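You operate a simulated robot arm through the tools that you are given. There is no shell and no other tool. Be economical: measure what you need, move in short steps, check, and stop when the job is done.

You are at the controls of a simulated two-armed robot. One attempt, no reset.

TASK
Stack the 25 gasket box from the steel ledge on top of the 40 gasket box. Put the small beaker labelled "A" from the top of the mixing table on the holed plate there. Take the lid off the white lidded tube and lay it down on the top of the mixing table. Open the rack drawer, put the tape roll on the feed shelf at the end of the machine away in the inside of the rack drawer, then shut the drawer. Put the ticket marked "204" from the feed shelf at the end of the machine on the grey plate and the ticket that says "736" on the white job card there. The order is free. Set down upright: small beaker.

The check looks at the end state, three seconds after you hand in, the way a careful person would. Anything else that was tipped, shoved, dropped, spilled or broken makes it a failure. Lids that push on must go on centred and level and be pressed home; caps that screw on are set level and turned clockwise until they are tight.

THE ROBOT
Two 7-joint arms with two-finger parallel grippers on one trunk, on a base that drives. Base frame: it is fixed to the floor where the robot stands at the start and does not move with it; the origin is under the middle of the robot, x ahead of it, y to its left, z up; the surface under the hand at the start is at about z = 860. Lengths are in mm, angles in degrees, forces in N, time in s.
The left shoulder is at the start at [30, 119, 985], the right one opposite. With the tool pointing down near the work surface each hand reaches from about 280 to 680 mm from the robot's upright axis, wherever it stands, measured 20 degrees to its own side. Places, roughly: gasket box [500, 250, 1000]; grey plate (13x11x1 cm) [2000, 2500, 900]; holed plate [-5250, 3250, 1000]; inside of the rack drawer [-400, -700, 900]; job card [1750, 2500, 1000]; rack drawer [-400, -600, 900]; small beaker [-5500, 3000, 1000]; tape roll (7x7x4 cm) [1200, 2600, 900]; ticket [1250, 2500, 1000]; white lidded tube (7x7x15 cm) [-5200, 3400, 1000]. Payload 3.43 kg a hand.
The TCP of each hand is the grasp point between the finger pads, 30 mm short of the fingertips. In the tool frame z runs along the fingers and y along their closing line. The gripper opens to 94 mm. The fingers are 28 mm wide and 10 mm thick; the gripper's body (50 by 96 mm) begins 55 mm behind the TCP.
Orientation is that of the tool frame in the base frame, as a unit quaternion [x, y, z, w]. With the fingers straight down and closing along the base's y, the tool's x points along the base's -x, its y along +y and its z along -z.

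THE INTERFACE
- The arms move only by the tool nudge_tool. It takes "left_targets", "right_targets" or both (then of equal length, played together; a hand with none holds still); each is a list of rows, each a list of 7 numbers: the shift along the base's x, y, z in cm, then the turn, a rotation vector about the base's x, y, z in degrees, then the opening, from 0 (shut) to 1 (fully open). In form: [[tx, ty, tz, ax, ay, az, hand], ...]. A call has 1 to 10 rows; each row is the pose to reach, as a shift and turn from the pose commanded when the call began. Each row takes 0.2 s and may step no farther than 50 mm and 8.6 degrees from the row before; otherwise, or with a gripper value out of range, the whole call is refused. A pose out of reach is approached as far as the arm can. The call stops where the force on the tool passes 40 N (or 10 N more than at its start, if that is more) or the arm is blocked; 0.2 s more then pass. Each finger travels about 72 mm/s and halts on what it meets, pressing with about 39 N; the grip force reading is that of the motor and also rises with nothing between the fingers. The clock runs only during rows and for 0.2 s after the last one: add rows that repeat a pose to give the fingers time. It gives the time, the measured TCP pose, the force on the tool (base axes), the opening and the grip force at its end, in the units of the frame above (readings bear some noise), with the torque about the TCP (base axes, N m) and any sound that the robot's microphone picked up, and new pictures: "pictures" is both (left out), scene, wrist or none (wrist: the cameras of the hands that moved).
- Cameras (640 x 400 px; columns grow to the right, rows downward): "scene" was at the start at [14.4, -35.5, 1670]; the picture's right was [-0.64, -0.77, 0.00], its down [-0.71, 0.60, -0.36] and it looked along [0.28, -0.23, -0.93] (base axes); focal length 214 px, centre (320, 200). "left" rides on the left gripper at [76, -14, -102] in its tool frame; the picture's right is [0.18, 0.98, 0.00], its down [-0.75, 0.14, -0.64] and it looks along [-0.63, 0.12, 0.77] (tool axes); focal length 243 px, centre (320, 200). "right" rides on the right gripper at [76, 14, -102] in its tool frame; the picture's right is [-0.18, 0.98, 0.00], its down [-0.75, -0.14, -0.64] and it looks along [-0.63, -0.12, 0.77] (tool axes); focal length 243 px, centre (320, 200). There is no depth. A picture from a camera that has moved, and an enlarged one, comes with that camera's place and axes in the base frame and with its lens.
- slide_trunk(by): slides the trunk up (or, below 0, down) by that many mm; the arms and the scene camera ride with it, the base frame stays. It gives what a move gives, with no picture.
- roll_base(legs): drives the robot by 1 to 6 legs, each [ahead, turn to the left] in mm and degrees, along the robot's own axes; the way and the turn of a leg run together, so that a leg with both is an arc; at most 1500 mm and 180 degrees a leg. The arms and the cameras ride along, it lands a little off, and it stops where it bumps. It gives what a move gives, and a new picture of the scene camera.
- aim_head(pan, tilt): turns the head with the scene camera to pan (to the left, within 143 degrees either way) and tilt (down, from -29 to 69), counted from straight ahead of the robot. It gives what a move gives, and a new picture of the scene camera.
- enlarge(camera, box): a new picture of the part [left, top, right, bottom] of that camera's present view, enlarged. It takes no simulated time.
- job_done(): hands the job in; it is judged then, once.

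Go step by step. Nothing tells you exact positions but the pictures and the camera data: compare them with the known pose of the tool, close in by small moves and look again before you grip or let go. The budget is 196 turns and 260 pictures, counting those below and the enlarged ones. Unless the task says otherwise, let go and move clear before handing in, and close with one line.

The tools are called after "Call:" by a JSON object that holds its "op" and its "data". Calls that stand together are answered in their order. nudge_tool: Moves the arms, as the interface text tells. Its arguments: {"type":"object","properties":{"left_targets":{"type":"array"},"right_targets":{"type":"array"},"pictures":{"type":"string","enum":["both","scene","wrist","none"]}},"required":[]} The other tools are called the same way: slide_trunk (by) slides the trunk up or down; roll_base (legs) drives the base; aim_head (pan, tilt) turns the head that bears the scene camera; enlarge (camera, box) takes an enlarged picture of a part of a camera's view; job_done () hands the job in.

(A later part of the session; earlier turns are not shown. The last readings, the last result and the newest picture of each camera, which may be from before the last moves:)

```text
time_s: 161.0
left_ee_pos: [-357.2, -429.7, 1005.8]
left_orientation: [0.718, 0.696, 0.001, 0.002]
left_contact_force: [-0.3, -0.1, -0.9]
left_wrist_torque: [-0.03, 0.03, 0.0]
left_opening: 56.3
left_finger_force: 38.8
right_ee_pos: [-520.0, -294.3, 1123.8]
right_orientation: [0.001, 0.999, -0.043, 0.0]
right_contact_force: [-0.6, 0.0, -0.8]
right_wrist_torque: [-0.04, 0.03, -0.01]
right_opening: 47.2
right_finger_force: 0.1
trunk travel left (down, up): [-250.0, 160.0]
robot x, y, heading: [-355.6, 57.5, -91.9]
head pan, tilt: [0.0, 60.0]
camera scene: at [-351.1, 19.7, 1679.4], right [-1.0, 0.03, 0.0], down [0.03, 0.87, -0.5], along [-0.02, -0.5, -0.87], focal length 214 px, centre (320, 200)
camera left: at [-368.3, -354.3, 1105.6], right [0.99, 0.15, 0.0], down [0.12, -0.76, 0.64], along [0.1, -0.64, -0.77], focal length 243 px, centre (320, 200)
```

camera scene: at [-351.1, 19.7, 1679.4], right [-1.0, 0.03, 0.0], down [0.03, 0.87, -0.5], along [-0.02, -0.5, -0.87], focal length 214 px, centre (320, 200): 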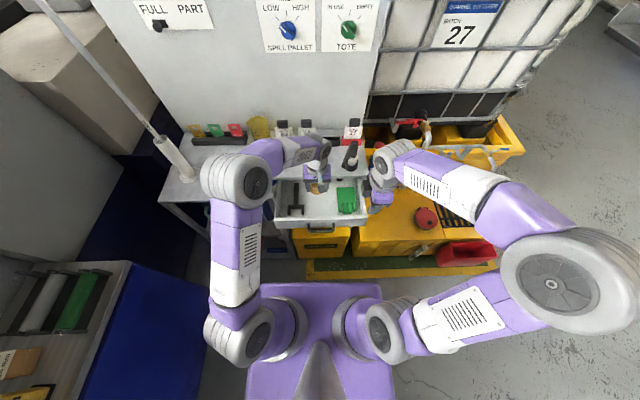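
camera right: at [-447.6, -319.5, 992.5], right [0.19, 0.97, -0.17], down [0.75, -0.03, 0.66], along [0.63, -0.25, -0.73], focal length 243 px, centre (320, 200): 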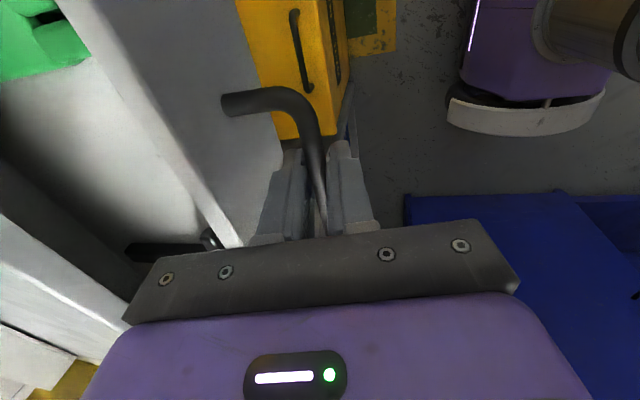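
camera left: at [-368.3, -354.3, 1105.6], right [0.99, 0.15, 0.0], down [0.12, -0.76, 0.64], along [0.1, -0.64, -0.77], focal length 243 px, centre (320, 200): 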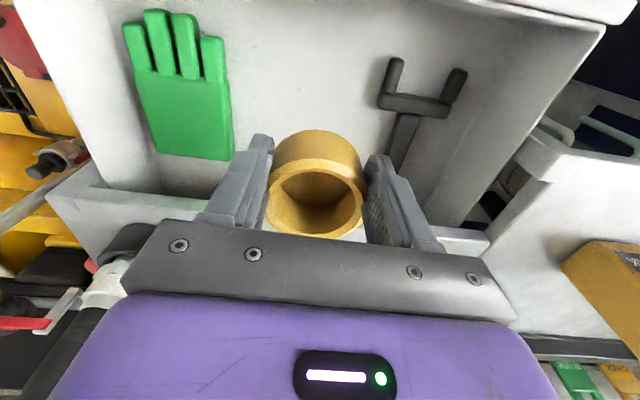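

Call:
{"op": "nudge_tool", "data": {"left_targets": [[-0.5, 1, -3, 0, 0, 0, 0.45], [-1, 2, -6, 0, 0, 0, 0.45], [-1, 2, -9, 0, 0, 0, 0.45], [-1, 2, -9, 0, 0, 0, 0.45]]}}

```text
time_s: 162.0
left_ee_pos: [-363.8, -409.6, 914.9]
left_orientation: [0.719, 0.695, 0.0, 0.001]
left_contact_force: [0.3, 0.9, -0.8]
left_wrist_torque: [0.03, 0.01, 0.01]
left_opening: 56.5
left_finger_force: 39.0
right_ee_pos: [-520.9, -294.4, 1124.2]
right_orientation: [0.001, 0.999, -0.044, 0.0]
right_contact_force: [-0.3, 0.7, -0.4]
right_wrist_torque: [0.0, 0.02, -0.01]
right_opening: 47.0
right_finger_force: 0.1
trunk travel left (down, up): [-250.0, 160.0]
robot x, y, heading: [-352.5, 53.2, -91.9]
head pan, tilt: [0.0, 60.0]
camera scene: at [-351.8, 19.5, 1679.4], right [-1.0, 0.03, 0.0], down [0.03, 0.87, -0.5], along [-0.02, -0.5, -0.87], focal length 214 px, centre (320, 200)
camera left: at [-375.2, -333.3, 1015.6], right [0.99, 0.15, 0.0], down [0.12, -0.76, 0.64], along [0.1, -0.64, -0.77], focal length 243 px, centre (320, 200)
```

scene: 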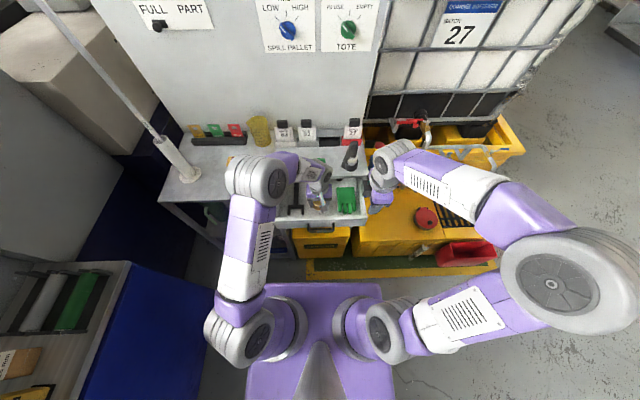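
left: 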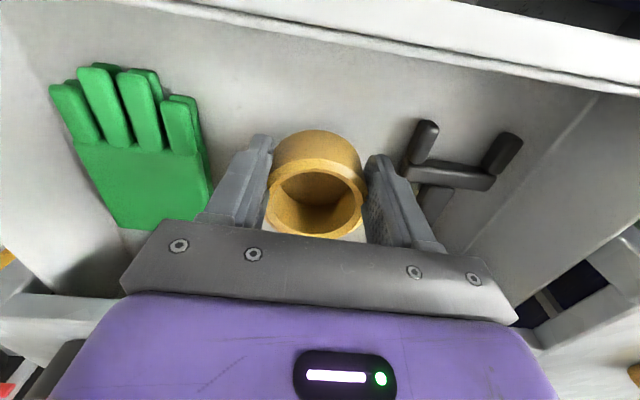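

Call:
{"op": "nudge_tool", "data": {"left_targets": [[-0.4, 0, -1, 0, 0, 0, 0.45], [-0.4, 0, -2, 0, 0, 0, 0.45], [-0.4, 0, -3, 0, 0, 0, 0.45], [-0.4, 0, -3, 0, 0, 0, 0.45]], "pictures": "wrist"}}

```text
time_s: 162.8
left_ee_pos: [-367.3, -416.5, 895.1]
left_orientation: [0.718, 0.696, -0.006, 0.005]
left_contact_force: [4.4, -0.3, 17.4]
left_wrist_torque: [0.16, -0.25, -0.05]
left_opening: 56.1
left_finger_force: 38.6
right_ee_pos: [-521.7, -294.9, 1124.8]
right_orientation: [0.001, 0.999, -0.043, 0.0]
right_contact_force: [-0.5, -1.0, 0.0]
right_wrist_torque: [0.02, -0.01, -0.02]
right_opening: 46.9
right_finger_force: 0.0
trunk travel left (down, up): [-250.0, 160.0]
robot x, y, heading: [-350.7, 57.1, -92.0]
head pan, tilt: [0.0, 60.0]
stopped in row 3 (left hand): the force on the tool passed its limit at 47 N (the readings are from after the stop); the commanded pose is now the measured one
camera left: at [-379.0, -339.2, 994.8], right [0.99, 0.15, 0.0], down [0.12, -0.75, 0.65], along [0.1, -0.65, -0.76], focal length 243 px, centre (320, 200)
```

left: 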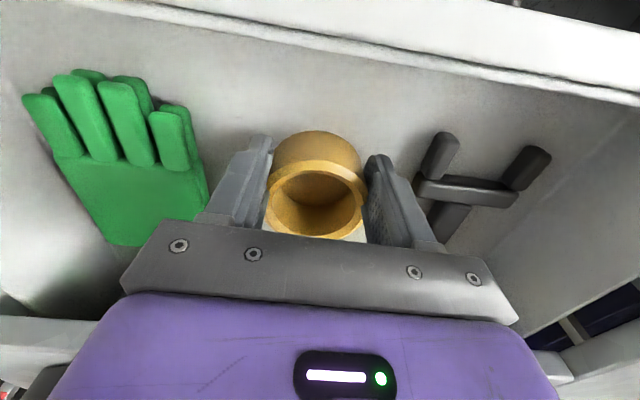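

Call:
{"op": "nudge_tool", "data": {"left_targets": [[0, 0, 0, 0, 0, 0, 0.62], [0, 0, 0, 0, 0, 0, 0.72], [0, 0, 0, 0, 0, 0, 0.72], [0, 0, 2, 0, 0, 0, 0.72], [0, 0, 6, 0, 0, 0, 0.72], [0, 0, 10, 0, 0, 0, 0.72]], "pictures": "wrist"}}

```text
time_s: 164.2
left_ee_pos: [-368.3, -414.1, 992.7]
left_orientation: [0.718, 0.696, -0.006, 0.003]
left_contact_force: [0.5, 0.2, -0.2]
left_wrist_torque: [-0.01, -0.02, 0.01]
left_opening: 67.5
left_finger_force: 0.0
right_ee_pos: [-521.3, -294.7, 1124.5]
right_orientation: [0.001, 0.999, -0.043, 0.0]
right_contact_force: [-0.8, 0.8, -0.3]
right_wrist_torque: [-0.01, -0.02, -0.02]
right_opening: 47.2
right_finger_force: 0.0
trunk travel left (down, up): [-250.0, 160.0]
robot x, y, heading: [-351.6, 57.2, -92.0]
head pan, tilt: [0.0, 60.0]
camera left: at [-379.6, -337.3, 1093.3], right [0.99, 0.15, 0.0], down [0.12, -0.75, 0.65], along [0.1, -0.64, -0.76], focal length 243 px, centre (320, 200)
```

left: 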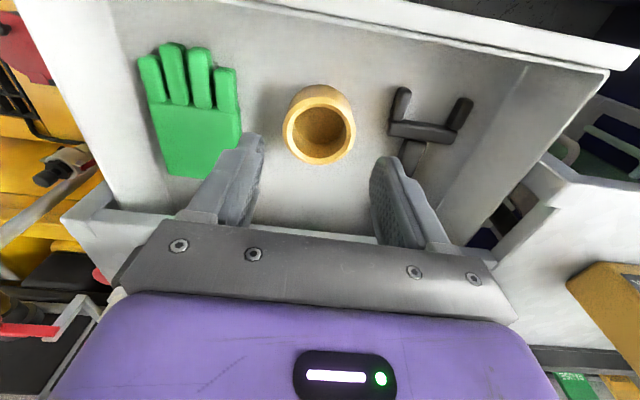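

Call:
{"op": "nudge_tool", "data": {"left_targets": [[1, 1, 4.5, 0, 0, 0, 0.72], [4, 3, 7.5, 0, 0, 0, 0.72], [8, 5, 9.5, 0, 0, 0, 0.72], [12, 8, 11, 0, 0, 0, 0.72], [16, 11, 12.5, 0, 0, 0, 0.72], [20, 14, 14, 0, 0, 0, 0.72], [23, 17, 16, 0, 0, 0, 0.72], [24, 18, 18, 0, 0, 0, 0.72], [24, 18, 18, 0, 0, 0, 0.72], [24, 18, 18, 0, 0, 0, 0.72]], "right_targets": [[0, 0, 0, 0, 0, 0, 0.42], [0, 0, 0, 0, 0, 0, 0.42], [0, 0, 0, 0, 0, 0, 0.42], [0, 0, 0, 0, 0, 0, 0.42], [0, 0, 0, 0, 0, 0, 0.42], [3.5, 0, -2, -1, 0, 0, 0.42], [7.5, 0, -4, -2, 0, 0, 0.42], [11, 0, -7, -4, 0, 0, 0.42], [13.5, 0, -11, -5, 0, 0, 0.42], [15, 0.2, -15, -5, 0, 0, 0.42]], "pictures": "both"}}

```text
refused: row 4 steps farther than a row can; nothing moved
```

Call:
{"op": "nudge_tool", "data": {"left_targets": [[1, 1, 4.5, 0, 0, 0, 0.72], [4, 3, 7.5, 0, 0, 0, 0.72], [8, 5, 9, 0, 0, 0, 0.72], [11.5, 7.5, 10.5, 0, 0, 0, 0.72], [15, 10, 12, 0, 0, 0, 0.72], [18.5, 12.5, 13.5, 0, 0, 0, 0.72], [22, 15, 15, 0, 0, 0, 0.72], [24, 18, 17, 0, 0, 0, 0.72], [24, 18, 18, 0, 0, 0, 0.72], [24, 18, 18, 0, 0, 0, 0.72]], "right_targets": [[0, 0, 0, 0, 0, 0, 0.42], [0, 0, 0, 0, 0, 0, 0.42], [0, 0, 0, 0, 0, 0, 0.42], [0, 0, 0, 0, 0, 0, 0.42], [0, 0, 0, 0, 0, 0, 0.42], [3.5, 0, -2, -1, 0, 0, 0.42], [7.5, 0, -4, -2, 0, 0, 0.42], [11, 0, -7, -4, 0, 0, 0.42], [13.5, 0, -11, -5, 0, 0, 0.42], [15, 0.2, -15, -5, 0, 0, 0.42]], "pictures": "both"}}

```text
time_s: 166.4
left_ee_pos: [-128.3, -236.0, 1174.0]
left_orientation: [0.719, 0.695, -0.005, 0.003]
left_contact_force: [-0.4, -0.6, 0.2]
left_wrist_torque: [0.01, 0.04, 0.02]
left_opening: 67.9
left_finger_force: 0.0
right_ee_pos: [-372.7, -291.7, 973.3]
right_orientation: [0.001, 0.996, -0.086, 0.0]
right_contact_force: [0.0, -0.1, -1.0]
right_wrist_torque: [0.02, 0.02, 0.0]
right_opening: 39.3
right_finger_force: 0.0
trunk travel left (down, up): [-250.0, 160.0]
robot x, y, heading: [-348.4, 55.2, -92.0]
head pan, tilt: [0.0, 60.0]
camera scene: at [-350.7, 19.0, 1679.4], right [-1.0, 0.03, 0.0], down [0.03, 0.87, -0.5], along [-0.02, -0.5, -0.87], focal length 214 px, centre (320, 200)
camera right: at [-448.7, -259.7, 1073.4], right [0.19, 0.97, -0.17], down [0.75, -0.03, 0.66], along [0.63, -0.25, -0.73], focal length 243 px, centre (320, 200)
camera left: at [-138.7, -159.7, 1274.3], right [0.99, 0.15, 0.0], down [0.12, -0.75, 0.65], along [0.1, -0.64, -0.76], focal length 243 px, centre (320, 200)
```

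scene: 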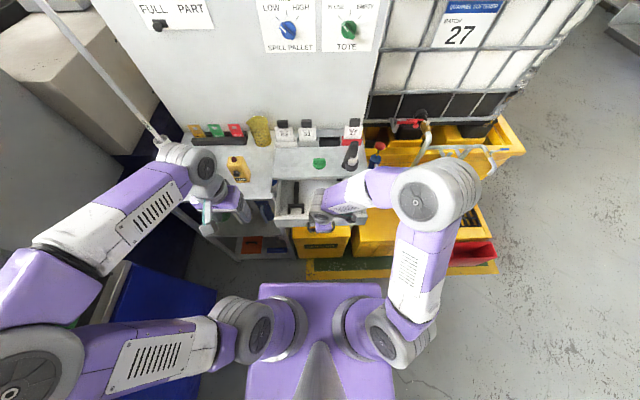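
right: 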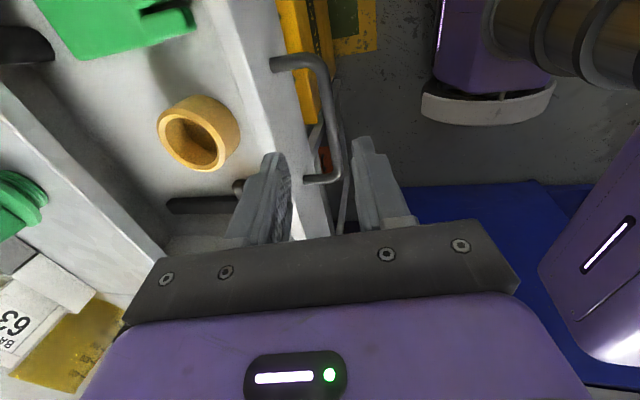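
left: 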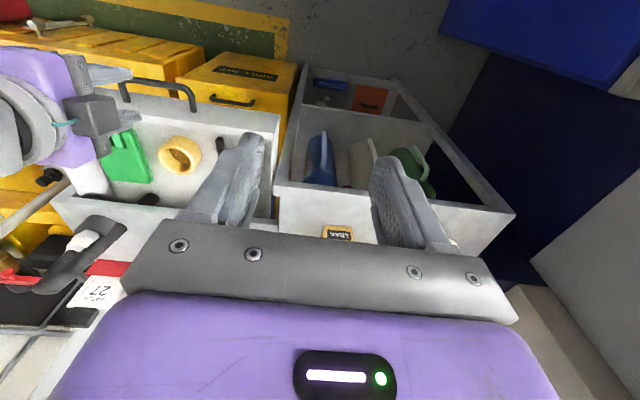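

Call:
{"op": "nudge_tool", "data": {"right_targets": [[0, 0, -4, 0, 0, 0, 0.42], [0, 0, -6.5, 0, 0, 0, 0.42], [0, 0, -8, 0, 0, 0, 0.42], [0, 0, -8, 0, 0, 0, 0.1], [0, 0, -8, 0, 0, 0, 0], [0, 0, -8, 0, 0, 0, 0]], "pictures": "wrist"}}

```text
time_s: 167.8
left_ee_pos: [-128.6, -237.1, 1173.0]
left_orientation: [0.718, 0.696, -0.005, 0.003]
left_contact_force: [-0.8, -0.6, -0.7]
left_wrist_torque: [-0.03, 0.0, 0.0]
left_opening: 67.8
left_finger_force: 0.0
right_ee_pos: [-369.8, -291.8, 893.1]
right_orientation: [0.002, 0.996, -0.086, 0.001]
right_contact_force: [2.2, 1.4, -2.1]
right_wrist_torque: [-0.03, -0.37, -0.78]
right_opening: 14.2
right_finger_force: 45.3
trunk travel left (down, up): [-250.0, 160.0]
robot x, y, heading: [-350.1, 56.2, -91.9]
head pan, tilt: [0.0, 60.0]
camera right: at [-447.7, -260.1, 992.8], right [0.19, 0.97, -0.17], down [0.75, -0.03, 0.66], along [0.63, -0.25, -0.73], focal length 243 px, centre (320, 200)
```

right: 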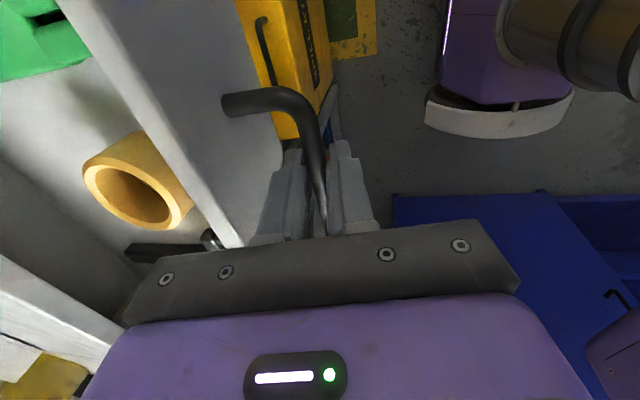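

Gripped. Now I'll push the drawer shut, which should take about 183 mm.

Call:
{"op": "nudge_tool", "data": {"right_targets": [[0, -2.5, 0, 0, 0, 0, 0], [0, -5, 0, 0, 0, 0, 0], [0, -7.5, 0, 0, 0, 0, 0], [0, -10, 0, 0, 0, 0, 0], [0, -12.5, 0, 0, 0, 0, 0], [0, -15, 0, 0, 0, 0, 0], [0, -17, 0, 0, 0, 0, 0], [0, -18, 0, 0, 0, 0, 0], [0, -18.6, 0, 0, 0, 0, 0]]}}

```text
time_s: 169.8
left_ee_pos: [-129.5, -234.2, 1174.8]
left_orientation: [0.718, 0.696, -0.006, 0.004]
left_contact_force: [-0.5, -0.1, 0.5]
left_wrist_torque: [0.02, 0.0, -0.05]
left_opening: 67.6
left_finger_force: 0.1
right_ee_pos: [-371.2, -476.0, 898.4]
right_orientation: [0.001, 0.996, -0.088, 0.001]
right_contact_force: [-3.5, 7.1, 32.2]
right_wrist_torque: [0.02, -0.05, -1.17]
right_opening: 9.7
right_finger_force: 43.5
trunk travel left (down, up): [-250.0, 160.0]
robot x, y, heading: [-349.1, 54.8, -91.8]
head pan, tilt: [0.0, 60.0]
camera scene: at [-352.1, 23.6, 1679.6], right [-1.0, 0.03, 0.0], down [0.03, 0.86, -0.5], along [-0.02, -0.5, -0.86], focal length 214 px, centre (320, 200)
camera right: at [-447.9, -443.8, 997.1], right [0.19, 0.97, -0.17], down [0.75, -0.03, 0.66], along [0.63, -0.25, -0.73], focal length 243 px, centre (320, 200)
```

scene: 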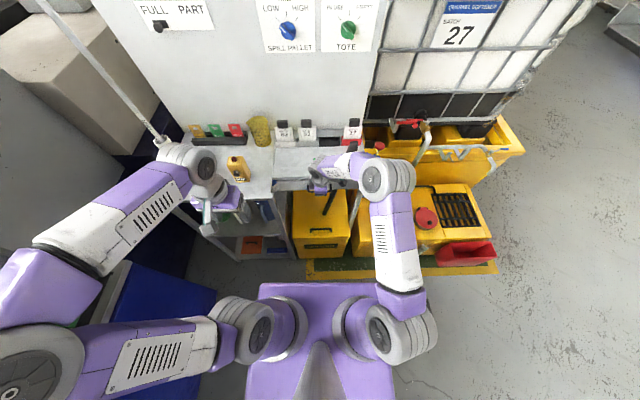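
right: 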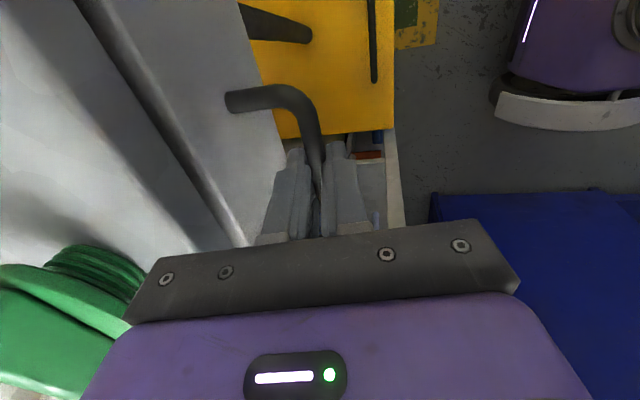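

Call:
{"op": "nudge_tool", "data": {"right_targets": [[0, -0.3, 0, 0, 0, 0, 0], [0, -0.7, 0, 0, 0, 0, 0], [0, -0.7, 0, 0, 0, 0, 0]], "pictures": "wrist"}}

```text
time_s: 170.2
left_ee_pos: [-130.2, -233.1, 1176.1]
left_orientation: [0.718, 0.696, -0.006, 0.004]
left_contact_force: [-0.1, 0.0, 0.1]
left_wrist_torque: [0.01, -0.03, 0.01]
left_opening: 67.6
left_finger_force: 0.1
right_ee_pos: [-370.7, -476.9, 897.7]
right_orientation: [0.004, 0.996, -0.085, 0.0]
right_contact_force: [-3.0, 18.4, 22.3]
right_wrist_torque: [0.28, 0.43, -1.11]
right_opening: 9.8
right_finger_force: 43.0
trunk travel left (down, up): [-250.0, 160.0]
robot x, y, heading: [-353.9, 58.0, -91.9]
head pan, tilt: [0.0, 60.0]
stopped in row 2 (right hand): the force on the tool passed its limit at 46 N (the readings are from after the stop); the commanded pose is now the measured one
camera right: at [-447.8, -444.4, 997.3], right [0.19, 0.97, -0.17], down [0.75, -0.04, 0.66], along [0.63, -0.25, -0.74], focal length 243 px, centre (320, 200)
```

right: 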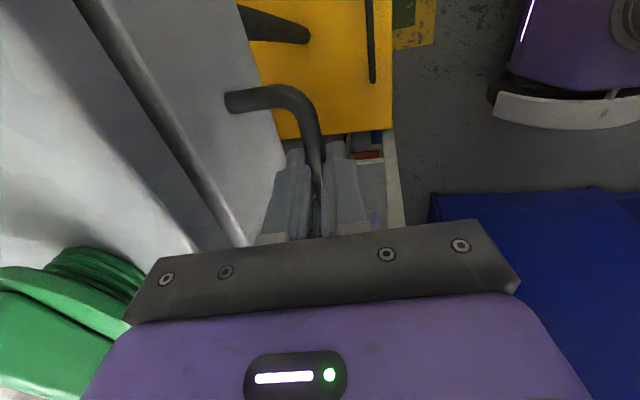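

Call:
{"op": "nudge_tool", "data": {"right_targets": [[0, 0, 0, 0, 0, 0, 0.2], [0, 0.3, 0, 0, 0, 0, 0.36], [0, 0.3, 0.5, 0, 0, 0, 0.36], [0, 0.3, 4, 0, 0, 0, 0.36], [0, 1.5, 8.5, 0, 0, 0, 0.4], [0, 5, 12, 2, 0, 0, 0.5], [0, 9, 15, 5, 0, 0, 0.5], [0, 12, 18, 8, 0, 0, 0.5], [0, 15, 21, 10, 0, 0, 0.5]], "pictures": "scene"}}

Call:
{"op": "enlarge", "data": {"camera": "scene", "box": [240, 110, 400, 250]}}

```text
time_s: 172.2
left_ee_pos: [-128.6, -235.4, 1174.3]
left_orientation: [0.719, 0.695, -0.006, 0.005]
left_contact_force: [0.7, 0.0, -0.2]
left_wrist_torque: [-0.02, 0.0, -0.01]
left_opening: 67.8
left_finger_force: 0.1
right_ee_pos: [-369.0, -327.1, 1106.0]
right_orientation: [0.0, 1.0, 0.002, 0.0]
right_contact_force: [0.0, 1.2, 0.3]
right_wrist_torque: [-0.01, -0.02, 0.02]
right_opening: 47.0
right_finger_force: 0.0
trunk travel left (down, up): [-250.0, 160.0]
robot x, y, heading: [-350.2, 53.6, -92.1]
head pan, tilt: [0.0, 60.0]
camera scene: at [-352.1, 20.8, 1679.4], right [-1.0, 0.03, 0.0], down [0.03, 0.86, -0.5], along [-0.02, -0.5, -0.87], focal length 214 px, centre (320, 200)
```

scene: 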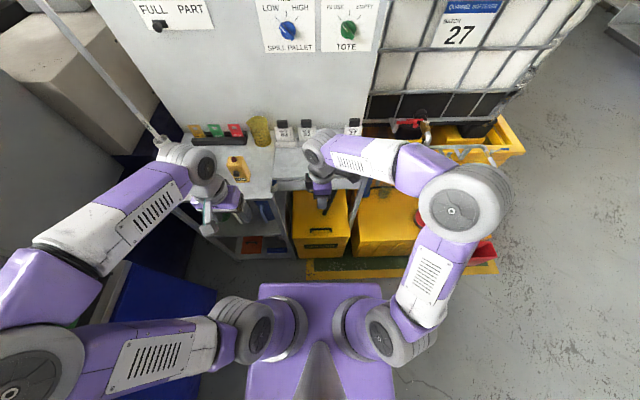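

```text
2.86 times, centred on (320, 180) of scene
camera zoom: at [-352.1, 20.8, 1679.4], right [-1.0, 0.03, 0.0], down [0.03, 0.86, -0.5], along [-0.02, -0.5, -0.87], focal length 613 px, centre (320, 257)
```

zoom: 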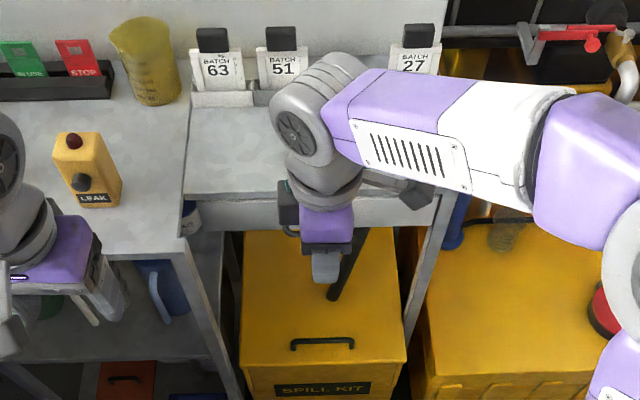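

Call:
{"op": "nudge_tool", "data": {"right_targets": [[-1.3, 0.6, 1, 0, 0, -8.5, 0.5], [-2.6, 1.2, 2, 0, 0, -17, 0.5], [-3.9, 1.8, 3, 0, 0, -25.5, 0.5], [-5.2, 2.4, 4, 0, 0, -34, 0.5], [-6.5, 3, 5, 0, 0, -42.5, 0.5], [-7.8, 3.6, 6, 0, 0, -51, 0.5], [-9.1, 4.2, 7, 0, 0, -59.5, 0.5], [-10.4, 4.8, 8, 0, 0, -68, 0.5], [-11.7, 5.4, 9, 0, 0, -76.5, 0.5], [-13, 6, 10, 0, 0, -85, 0.5]], "left_targets": [[-0.7, -0.3, 0.3, 0, 0, 0, 0.7], [-1.4, -0.6, 0.6, 0, 0, 0, 0.7], [-2.1, -0.9, 0.9, 0, 0, 0, 0.7], [-2.8, -1.2, 1.2, 0, 0, 0, 0.7], [-3.5, -1.5, 1.5, 0, 0, 0, 0.7], [-4.2, -1.8, 1.8, 0, 0, 0, 0.7], [-4.9, -2.1, 2.1, 0, 0, 0, 0.7], [-5.6, -2.4, 2.4, 0, 0, 0, 0.7], [-6.3, -2.7, 2.7, 0, 0, 0, 0.7], [-7, -3, 3, 0, -0.7, 0, 0.7]], "pictures": "none"}}

Call:
{"op": "aim_head", "data": {"pan": -115, "tilt": 20}}

```text
time_s: 174.4
left_ee_pos: [-199.8, -265.1, 1204.8]
left_orientation: [0.718, 0.696, -0.001, 0.008]
left_contact_force: [-0.6, 0.6, 0.3]
left_wrist_torque: [0.01, 0.01, 0.0]
left_opening: 65.9
left_finger_force: 0.0
right_ee_pos: [-500.1, -268.8, 1205.0]
right_orientation: [0.678, 0.735, 0.001, 0.002]
right_contact_force: [-0.2, -0.2, 0.1]
right_wrist_torque: [-0.02, -0.01, 0.01]
right_opening: 47.1
right_finger_force: 0.0
trunk travel left (down, up): [-250.0, 160.0]
robot x, y, heading: [-352.3, 54.4, -91.8]
head pan, tilt: [0.0, 60.0]
```

```text
time_s: 176.4
left_ee_pos: [-199.4, -265.9, 1205.1]
left_orientation: [0.719, 0.695, -0.001, 0.008]
left_contact_force: [-0.3, 0.8, 0.5]
left_wrist_torque: [0.0, 0.0, 0.01]
left_opening: 65.8
left_finger_force: 0.0
right_ee_pos: [-500.6, -268.4, 1205.4]
right_orientation: [0.676, 0.737, 0.001, 0.001]
right_contact_force: [-0.1, 1.0, 0.3]
right_wrist_torque: [0.0, 0.01, -0.03]
right_opening: 46.8
right_finger_force: 0.0
trunk travel left (down, up): [-250.0, 160.0]
robot x, y, heading: [-352.4, 55.8, -91.7]
head pan, tilt: [-115.0, 20.0]
camera scene: at [-432.8, 127.9, 1737.5], right [0.45, 0.89, 0.0], down [0.31, -0.15, -0.94], along [-0.84, 0.42, -0.34], focal length 214 px, centre (320, 200)
```

scene: 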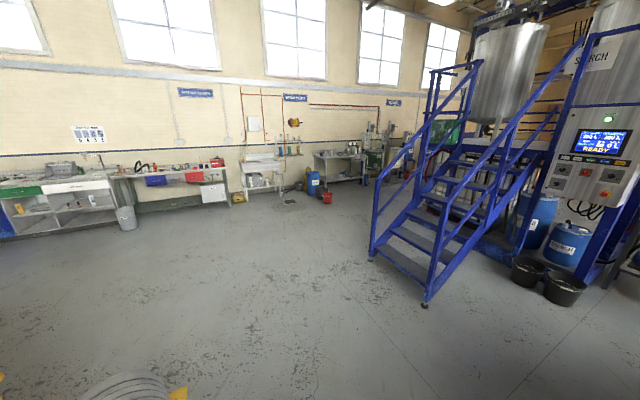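

Call:
{"op": "aim_head", "data": {"pan": 0, "tilt": 30}}

Call:
{"op": "roll_base", "data": {"legs": [[-250, 0], [0, -124], [1500, 0], [1500, 0]]}}

```text
time_s: 178.3
left_ee_pos: [-198.8, -266.3, 1204.3]
left_orientation: [0.719, 0.695, -0.001, 0.008]
left_contact_force: [-0.4, -0.4, -0.3]
left_wrist_torque: [0.01, 0.01, -0.01]
left_opening: 65.9
left_finger_force: 0.0
right_ee_pos: [-500.5, -269.4, 1206.2]
right_orientation: [0.676, 0.736, 0.002, 0.003]
right_contact_force: [0.3, 0.1, 0.5]
right_wrist_torque: [0.01, 0.01, 0.02]
right_opening: 46.9
right_finger_force: 0.1
trunk travel left (down, up): [-250.0, 160.0]
robot x, y, heading: [-351.3, 55.5, -91.6]
head pan, tilt: [0.0, 30.0]
camera scene: at [-352.7, -4.5, 1721.5], right [-1.0, 0.03, 0.0], down [0.02, 0.5, -0.87], along [-0.03, -0.87, -0.5], focal length 214 px, centre (320, 200)
```

scene: 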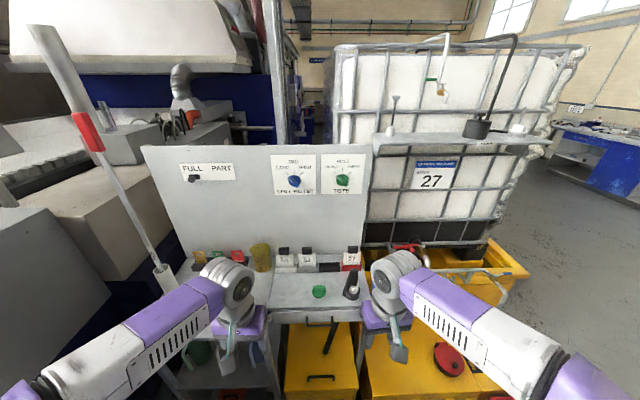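

```text
time_s: 195.7
left_ee_pos: [-2432.2, 1571.3, 1205.2]
left_orientation: [0.953, -0.303, -0.007, 0.002]
left_contact_force: [-0.5, -0.4, 0.7]
left_wrist_torque: [0.04, -0.01, -0.02]
left_opening: 65.7
left_finger_force: 0.0
right_ee_pos: [-2263.3, 1824.7, 1205.4]
right_orientation: [0.969, -0.248, 0.013, 0.001]
right_contact_force: [0.9, 0.5, 1.2]
right_wrist_torque: [0.11, -0.07, -0.05]
right_opening: 48.7
right_finger_force: 0.8
trunk travel left (down, up): [-250.0, 160.0]
robot x, y, heading: [-2078.9, 1521.1, 144.1]
head pan, tilt: [0.0, 30.0]
stopped in leg 4: the force on the tool passed its limit at 59 N (the readings are from after the stop); the commanded pose is now the measured one
camera scene: at [-2131.8, 1553.7, 1721.5], right [0.58, 0.81, 0.0], down [0.41, -0.29, -0.87], along [-0.7, 0.51, -0.5], focal length 214 px, centre (320, 200)
```

scene: 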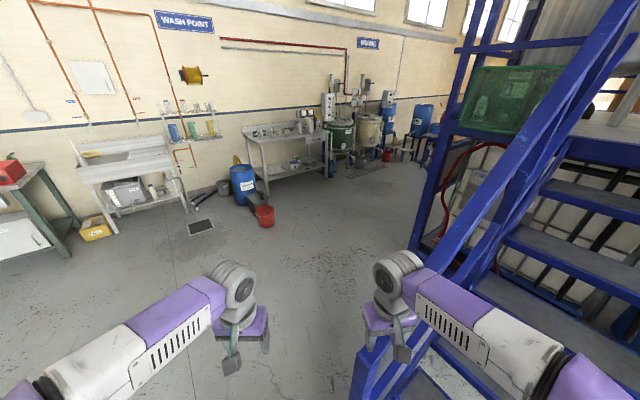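

Call:
{"op": "roll_base", "data": {"legs": [[-400, 0], [0, 36], [1450, 0], [0, -55], [1100, 0]]}}

```text
time_s: 214.3
left_ee_pos: [-4116.2, 2390.4, 1204.7]
left_orientation: [0.882, -0.471, -0.007, 0.002]
left_contact_force: [0.1, -0.1, 0.0]
left_wrist_torque: [-0.03, -0.01, 0.0]
left_opening: 65.7
left_finger_force: 0.1
right_ee_pos: [-3869.8, 2565.1, 1204.4]
right_orientation: [0.908, -0.419, 0.01, 0.005]
right_contact_force: [0.7, -0.1, -0.8]
right_wrist_torque: [0.05, 0.0, 0.05]
right_opening: 47.0
right_finger_force: 0.1
trunk travel left (down, up): [-250.0, 160.0]
robot x, y, heading: [-3810.4, 2214.0, 123.3]
head pan, tilt: [0.0, 30.0]
camera scene: at [-3840.5, 2266.4, 1721.5], right [0.84, 0.55, 0.0], down [0.28, -0.42, -0.87], along [-0.48, 0.72, -0.5], focal length 214 px, centre (320, 200)
```

scene: 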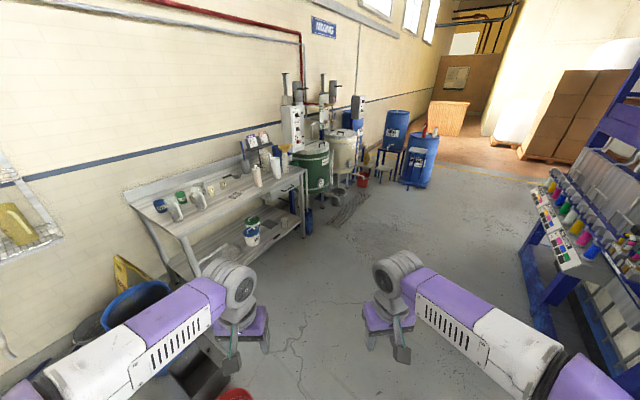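

Call:
{"op": "enlarge", "data": {"camera": "scene", "box": [130, 120, 330, 250]}}

```text
3.08 times, centred on (230, 185) of scene
camera zoom: at [-3840.5, 2266.4, 1721.5], right [0.84, 0.55, 0.0], down [0.28, -0.42, -0.87], along [-0.48, 0.72, -0.5], focal length 660 px, centre (597, 246)
```

zoom: 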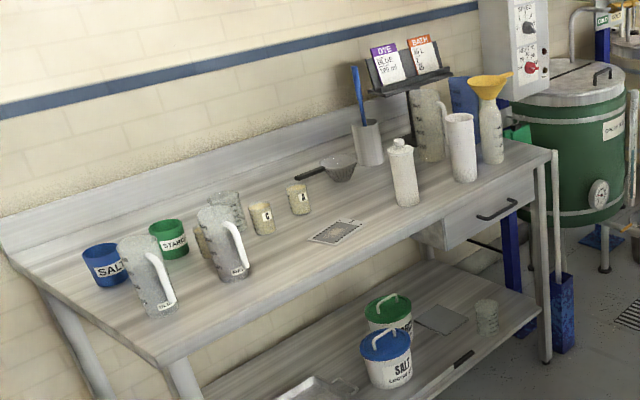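

Call:
{"op": "roll_base", "data": {"legs": [[0, -6], [1100, 0], [0, 62.5]]}}

Call:
{"op": "aim_head", "data": {"pan": 0, "tilt": 50}}

```text
time_s: 223.2
left_ee_pos: [-4621.8, 3029.6, 1204.2]
left_orientation: [1.0, -0.004, -0.006, 0.005]
left_contact_force: [0.4, -0.1, -0.1]
left_wrist_torque: [0.02, 0.02, 0.01]
left_opening: 66.0
left_finger_force: 0.1
right_ee_pos: [-4628.2, 3332.1, 1205.7]
right_orientation: [0.998, 0.054, 0.011, -0.001]
right_contact_force: [0.3, 0.4, 0.1]
right_wrist_torque: [0.0, 0.03, -0.01]
right_opening: 46.8
right_finger_force: 0.1
trunk travel left (down, up): [-250.0, 160.0]
robot x, y, heading: [-4306.9, 3186.9, 179.0]
head pan, tilt: [0.0, 30.0]
camera scene: at [-4364.4, 3186.6, 1721.5], right [0.01, 1.0, 0.0], down [0.5, -0.01, -0.87], along [-0.87, 0.01, -0.5], focal length 214 px, centre (320, 200)
```

scene: 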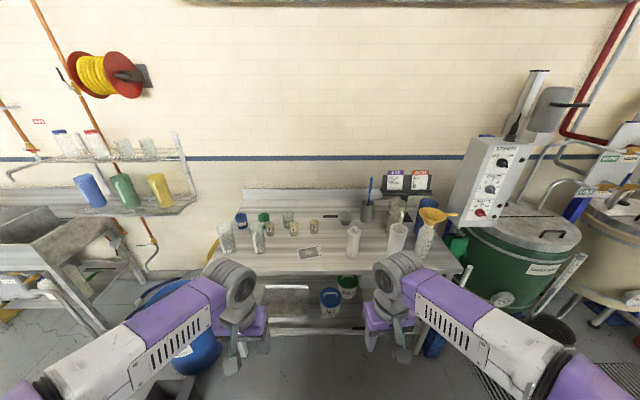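

```text
time_s: 224.0
left_ee_pos: [-4621.1, 3029.0, 1204.7]
left_orientation: [1.0, -0.003, -0.005, 0.005]
left_contact_force: [0.6, 0.3, 1.1]
left_wrist_torque: [-0.01, 0.02, 0.01]
left_opening: 66.0
left_finger_force: 0.0
right_ee_pos: [-4630.1, 3331.3, 1204.7]
right_orientation: [0.998, 0.055, 0.011, -0.001]
right_contact_force: [0.4, -0.3, 0.4]
right_wrist_torque: [-0.02, -0.01, -0.02]
right_opening: 46.9
right_finger_force: 0.1
trunk travel left (down, up): [-250.0, 160.0]
robot x, y, heading: [-4307.5, 3192.4, 179.1]
head pan, tilt: [0.0, 50.0]
camera scene: at [-4350.9, 3186.6, 1692.0], right [0.01, 1.0, 0.0], down [0.77, -0.01, -0.64], along [-0.64, 0.01, -0.77], focal length 214 px, centre (320, 200)
```

scene: 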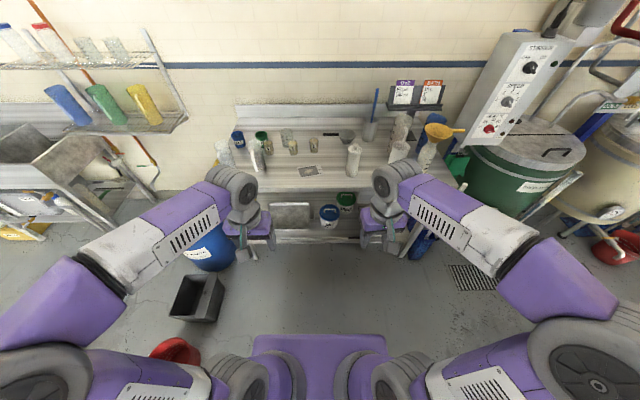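

Call:
{"op": "roll_base", "data": {"legs": [[400, 0.5]]}}

Call:
{"op": "enlarge", "data": {"camera": "scene", "box": [220, 60, 420, 210]}}

Call:
{"op": "enlarge", "data": {"camera": "right", "box": [0, 0, 640, 400]}}

```text
time_s: 226.5
left_ee_pos: [-5022.9, 3034.5, 1204.6]
left_orientation: [1.0, -0.002, -0.006, 0.004]
left_contact_force: [-0.3, -0.1, -0.1]
left_wrist_torque: [-0.01, 0.0, -0.02]
left_opening: 65.7
left_finger_force: 0.0
right_ee_pos: [-5030.6, 3335.6, 1205.9]
right_orientation: [0.998, 0.056, 0.011, -0.001]
right_contact_force: [-0.3, -0.6, -0.1]
right_wrist_torque: [0.0, 0.01, -0.01]
right_opening: 46.8
right_finger_force: 0.1
trunk travel left (down, up): [-250.0, 160.0]
robot x, y, heading: [-4704.6, 3190.7, 179.6]
head pan, tilt: [0.0, 50.0]
camera scene: at [-4752.6, 3191.4, 1691.9], right [0.01, 1.0, 0.0], down [0.77, -0.01, -0.64], along [-0.64, 0.01, -0.77], focal length 214 px, centre (320, 200)
```

scene: 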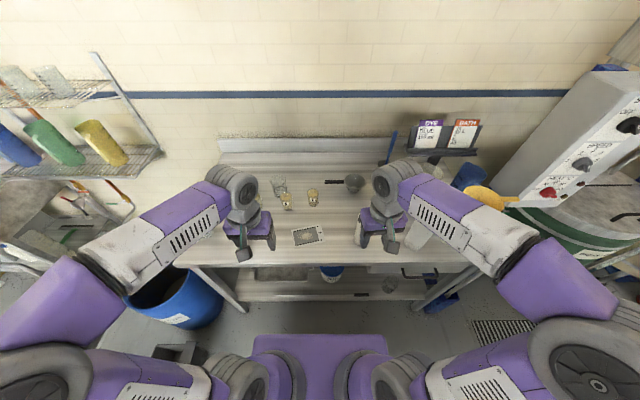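

```text
2.67 times, centred on (320, 135) of scene
camera zoom: at [-4752.6, 3191.4, 1691.9], right [0.01, 1.0, 0.0], down [0.77, -0.01, -0.64], along [-0.64, 0.01, -0.77], focal length 572 px, centre (320, 373)
```

zoom: 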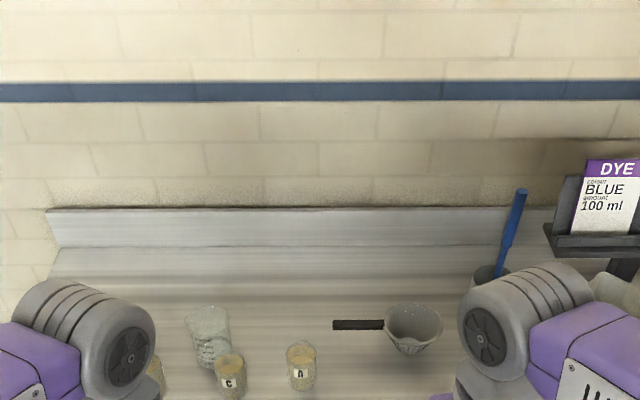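

```text
1.00 times, centred on (320, 200) of right (not enlarged: the box is as wide or as high as the picture)
camera zoom: at [-4956.3, 3330.7, 1310.3], right [-0.07, -1.0, 0.0], down [-0.78, 0.05, 0.62], along [-0.62, 0.05, -0.78], focal length 243 px, centre (320, 200)
```

zoom: 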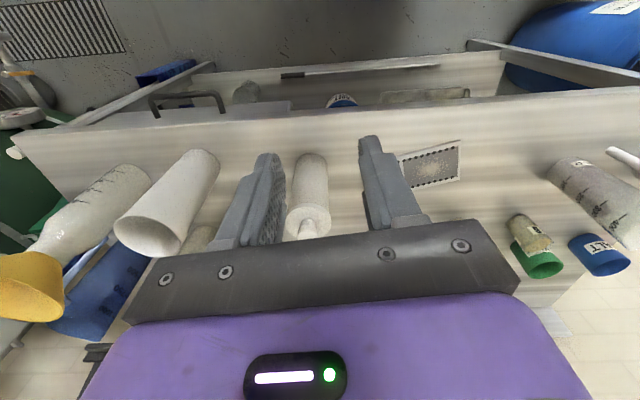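

Call:
{"op": "roll_base", "data": {"legs": [[60, 0]]}}

Call:
{"op": "enlarge", "data": {"camera": "left", "box": [0, 0, 640, 400]}}

Call:
{"op": "enlarge", "data": {"camera": "scene", "box": [220, 150, 420, 290]}}

```text
time_s: 227.5
left_ee_pos: [-5083.1, 3034.1, 1204.5]
left_orientation: [1.0, -0.002, -0.005, 0.005]
left_contact_force: [-1.1, -0.7, -0.5]
left_wrist_torque: [0.01, -0.01, -0.01]
left_opening: 65.8
left_finger_force: 0.1
right_ee_pos: [-5091.5, 3338.1, 1205.7]
right_orientation: [0.998, 0.057, 0.012, -0.001]
right_contact_force: [0.1, -0.5, 0.3]
right_wrist_torque: [0.0, -0.05, -0.01]
right_opening: 47.0
right_finger_force: 0.1
trunk travel left (down, up): [-250.0, 160.0]
robot x, y, heading: [-4766.8, 3190.1, 179.5]
head pan, tilt: [0.0, 50.0]
camera scene: at [-4814.1, 3192.0, 1691.9], right [0.01, 1.0, 0.0], down [0.77, -0.01, -0.64], along [-0.64, 0.01, -0.77], focal length 214 px, centre (320, 200)
```

scene: 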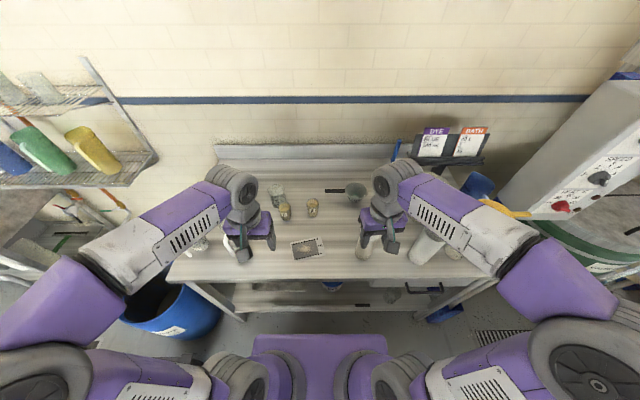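

```text
1.00 times, centred on (320, 200) of left (not enlarged: the box is as wide or as high as the picture)
camera zoom: at [-5006.6, 3048.4, 1304.5], right [0.18, -0.98, 0.01], down [-0.75, -0.13, 0.65], along [-0.64, -0.12, -0.76], focal length 243 px, centre (320, 200)
```

zoom: 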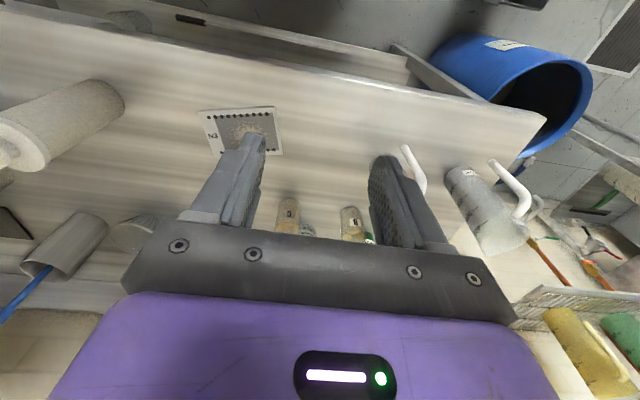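

```text
2.86 times, centred on (320, 220) of scene
camera zoom: at [-4814.1, 3192.0, 1691.9], right [0.01, 1.0, 0.0], down [0.77, -0.01, -0.64], along [-0.64, 0.01, -0.77], focal length 613 px, centre (320, 143)
```

zoom: 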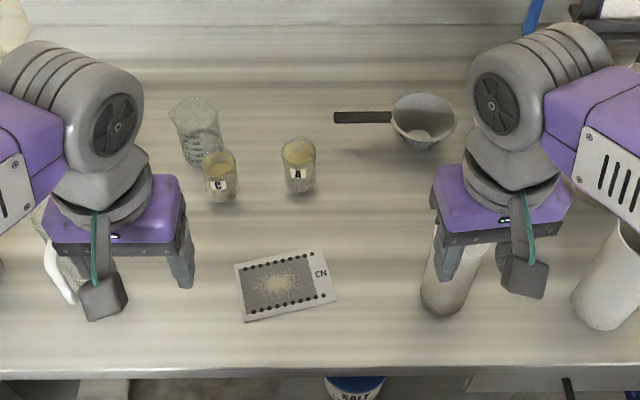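

Call:
{"op": "nudge_tool", "data": {"left_targets": [[-3.6, 2.2, -1, 0, 0, 0, 0.75], [-7.2, 4.4, -2, 0, 0, 0, 0.8], [-10.8, 6.6, -3, 0, 0, 0, 0.8], [-14.4, 8.8, -4, 0, 0, 0, 0.8], [-18, 11, -5, 0, 0, 0, 0.8], [-21.7, 13.3, -6, 0, 0, 0, 0.8], [-21.7, 13.3, -6, 0, 0, 0, 0.8]]}}

```text
time_s: 229.1
left_ee_pos: [-5300.9, 3166.4, 1147.1]
left_orientation: [1.0, -0.002, -0.006, 0.006]
left_contact_force: [0.4, -0.7, -0.3]
left_wrist_torque: [0.02, 0.05, 0.04]
left_opening: 75.2
left_finger_force: 0.0
right_ee_pos: [-5088.9, 3335.4, 1205.1]
right_orientation: [0.998, 0.057, 0.01, 0.0]
right_contact_force: [-0.1, 0.1, 0.4]
right_wrist_torque: [0.0, 0.01, 0.01]
right_opening: 47.1
right_finger_force: 0.0
trunk travel left (down, up): [-250.0, 160.0]
robot x, y, heading: [-4761.4, 3191.3, 179.6]
head pan, tilt: [0.0, 50.0]
camera scene: at [-4810.8, 3191.2, 1692.0], right [0.01, 1.0, 0.0], down [0.77, -0.01, -0.64], along [-0.64, 0.01, -0.77], focal length 214 px, centre (320, 200)
camera left: at [-5222.8, 3180.4, 1245.8], right [0.18, -0.98, 0.01], down [-0.75, -0.13, 0.65], along [-0.64, -0.12, -0.76], focal length 243 px, centre (320, 200)
```

scene: 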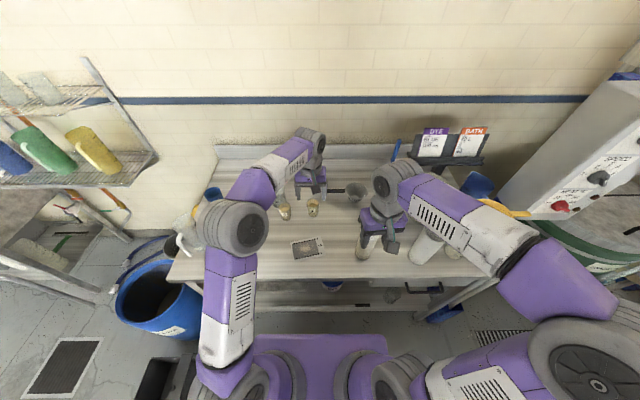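
left: 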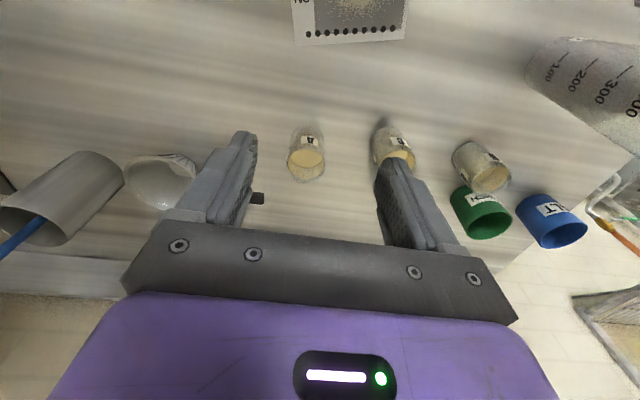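

Call:
{"op": "nudge_tool", "data": {"left_targets": [[-3.5, 0, -3, 0, 0, 0, 0.8], [-7, 0, -6, 0, 0, 0, 0.8], [-8.2, 0, -9.5, 0, 0, 0, 0.8], [-8.2, 0, -12.5, 0, 0, 0, 0.8], [-8.2, 0, -12.5, 0, 0, 0, 0.8]], "pictures": "wrist"}}

Call:
{"op": "enlarge", "data": {"camera": "scene", "box": [260, 130, 370, 240]}}

```text
time_s: 230.3
left_ee_pos: [-5381.2, 3165.9, 1019.0]
left_orientation: [1.0, -0.002, -0.006, 0.006]
left_contact_force: [-0.7, -0.5, -1.8]
left_wrist_torque: [-0.01, -0.03, -0.02]
left_opening: 75.2
left_finger_force: 0.1
right_ee_pos: [-5091.1, 3337.4, 1204.5]
right_orientation: [0.998, 0.057, 0.011, -0.001]
right_contact_force: [0.0, 0.4, -0.3]
right_wrist_torque: [-0.01, 0.01, 0.0]
right_opening: 46.8
right_finger_force: 0.0
trunk travel left (down, up): [-250.0, 160.0]
robot x, y, heading: [-4767.8, 3189.1, 179.3]
head pan, tilt: [0.0, 50.0]
camera left: at [-5303.4, 3178.9, 1119.4], right [0.18, -0.98, 0.01], down [-0.75, -0.13, 0.65], along [-0.64, -0.12, -0.76], focal length 243 px, centre (320, 200)
```

left: 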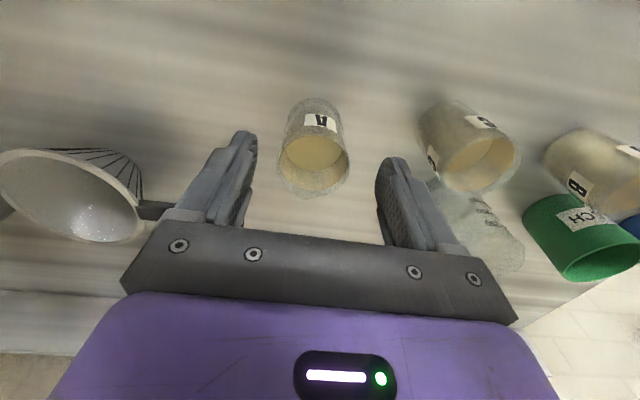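

```text
3.64 times, centred on (315, 185) of scene
camera zoom: at [-4811.8, 3192.1, 1692.0], right [0.01, 1.0, 0.0], down [0.77, -0.01, -0.64], along [-0.64, 0.01, -0.77], focal length 780 px, centre (338, 254)
```

zoom: 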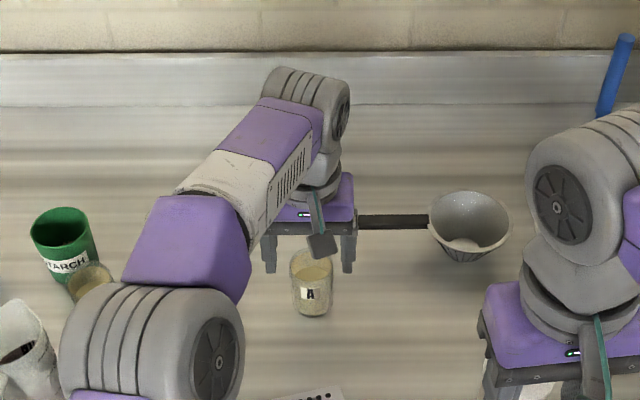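

Call:
{"op": "nudge_tool", "data": {"left_targets": [[-0.6, 0.1, -3, 0, 0, 0, 0.8], [-0.6, 0.1, -5.5, 0, 0, 0, 0.8], [-0.6, 0.1, -6.7, 0, 0, 0, 0.8], [-0.6, 0.1, -6.7, 0, 0, 0, 0.8]], "pictures": "wrist"}}

```text
time_s: 231.3
left_ee_pos: [-5388.5, 3167.3, 951.8]
left_orientation: [1.0, -0.001, -0.006, 0.006]
left_contact_force: [-0.3, 0.7, 0.0]
left_wrist_torque: [-0.02, 0.03, 0.0]
left_opening: 75.2
left_finger_force: 0.0
right_ee_pos: [-5090.2, 3336.3, 1204.8]
right_orientation: [0.998, 0.057, 0.012, -0.001]
right_contact_force: [0.7, -0.1, 0.7]
right_wrist_torque: [-0.02, -0.02, -0.04]
right_opening: 47.0
right_finger_force: 0.0
trunk travel left (down, up): [-250.0, 160.0]
robot x, y, heading: [-4765.4, 3187.0, 179.4]
head pan, tilt: [0.0, 50.0]
camera left: at [-5310.1, 3181.5, 1052.4], right [0.18, -0.98, 0.01], down [-0.75, -0.13, 0.65], along [-0.64, -0.12, -0.76], focal length 243 px, centre (320, 200)
```

left: 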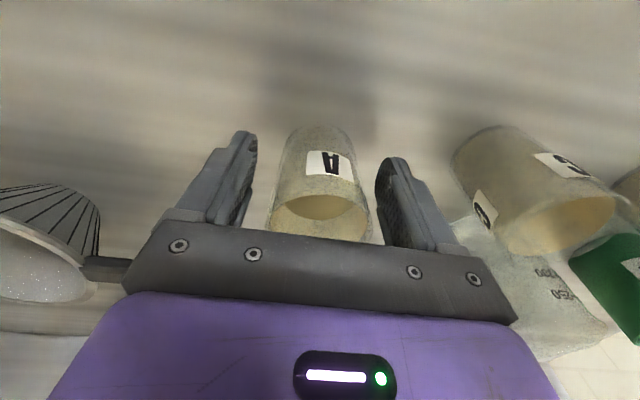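

Call:
{"op": "nudge_tool", "data": {"left_targets": [[0, 0, 0, 0, 0, 0, 0.6], [0, 0, 0, 0, 0, 0, 0.4], [0, 0, 0, 0, 0, 0, 0.35], [0, 0, 0, 0, 0, 0, 0.35]], "pictures": "wrist"}}

```text
time_s: 232.3
left_ee_pos: [-5389.2, 3167.0, 951.4]
left_orientation: [1.0, -0.002, -0.006, 0.006]
left_contact_force: [0.1, -0.1, -0.4]
left_wrist_torque: [0.03, -0.03, 0.0]
left_opening: 53.9
left_finger_force: 38.8
right_ee_pos: [-5090.6, 3336.1, 1205.2]
right_orientation: [0.998, 0.057, 0.01, -0.001]
right_contact_force: [0.5, -1.2, 0.7]
right_wrist_torque: [0.01, 0.0, 0.0]
right_opening: 47.0
right_finger_force: 0.1
trunk travel left (down, up): [-250.0, 160.0]
robot x, y, heading: [-4766.6, 3191.6, 179.1]
head pan, tilt: [0.0, 50.0]
camera left: at [-5310.2, 3181.7, 1052.5], right [0.18, -0.98, 0.01], down [-0.75, -0.13, 0.65], along [-0.64, -0.12, -0.76], focal length 243 px, centre (320, 200)
```

left: 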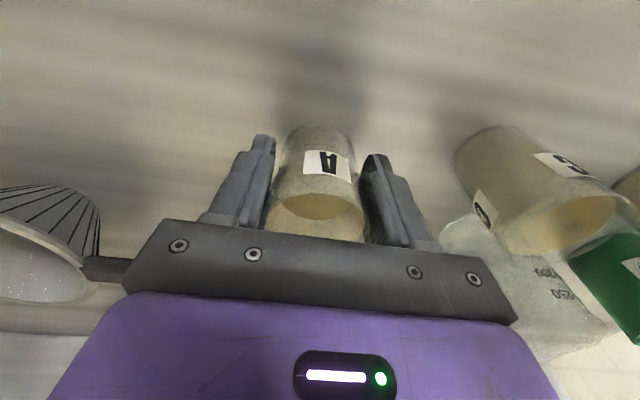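

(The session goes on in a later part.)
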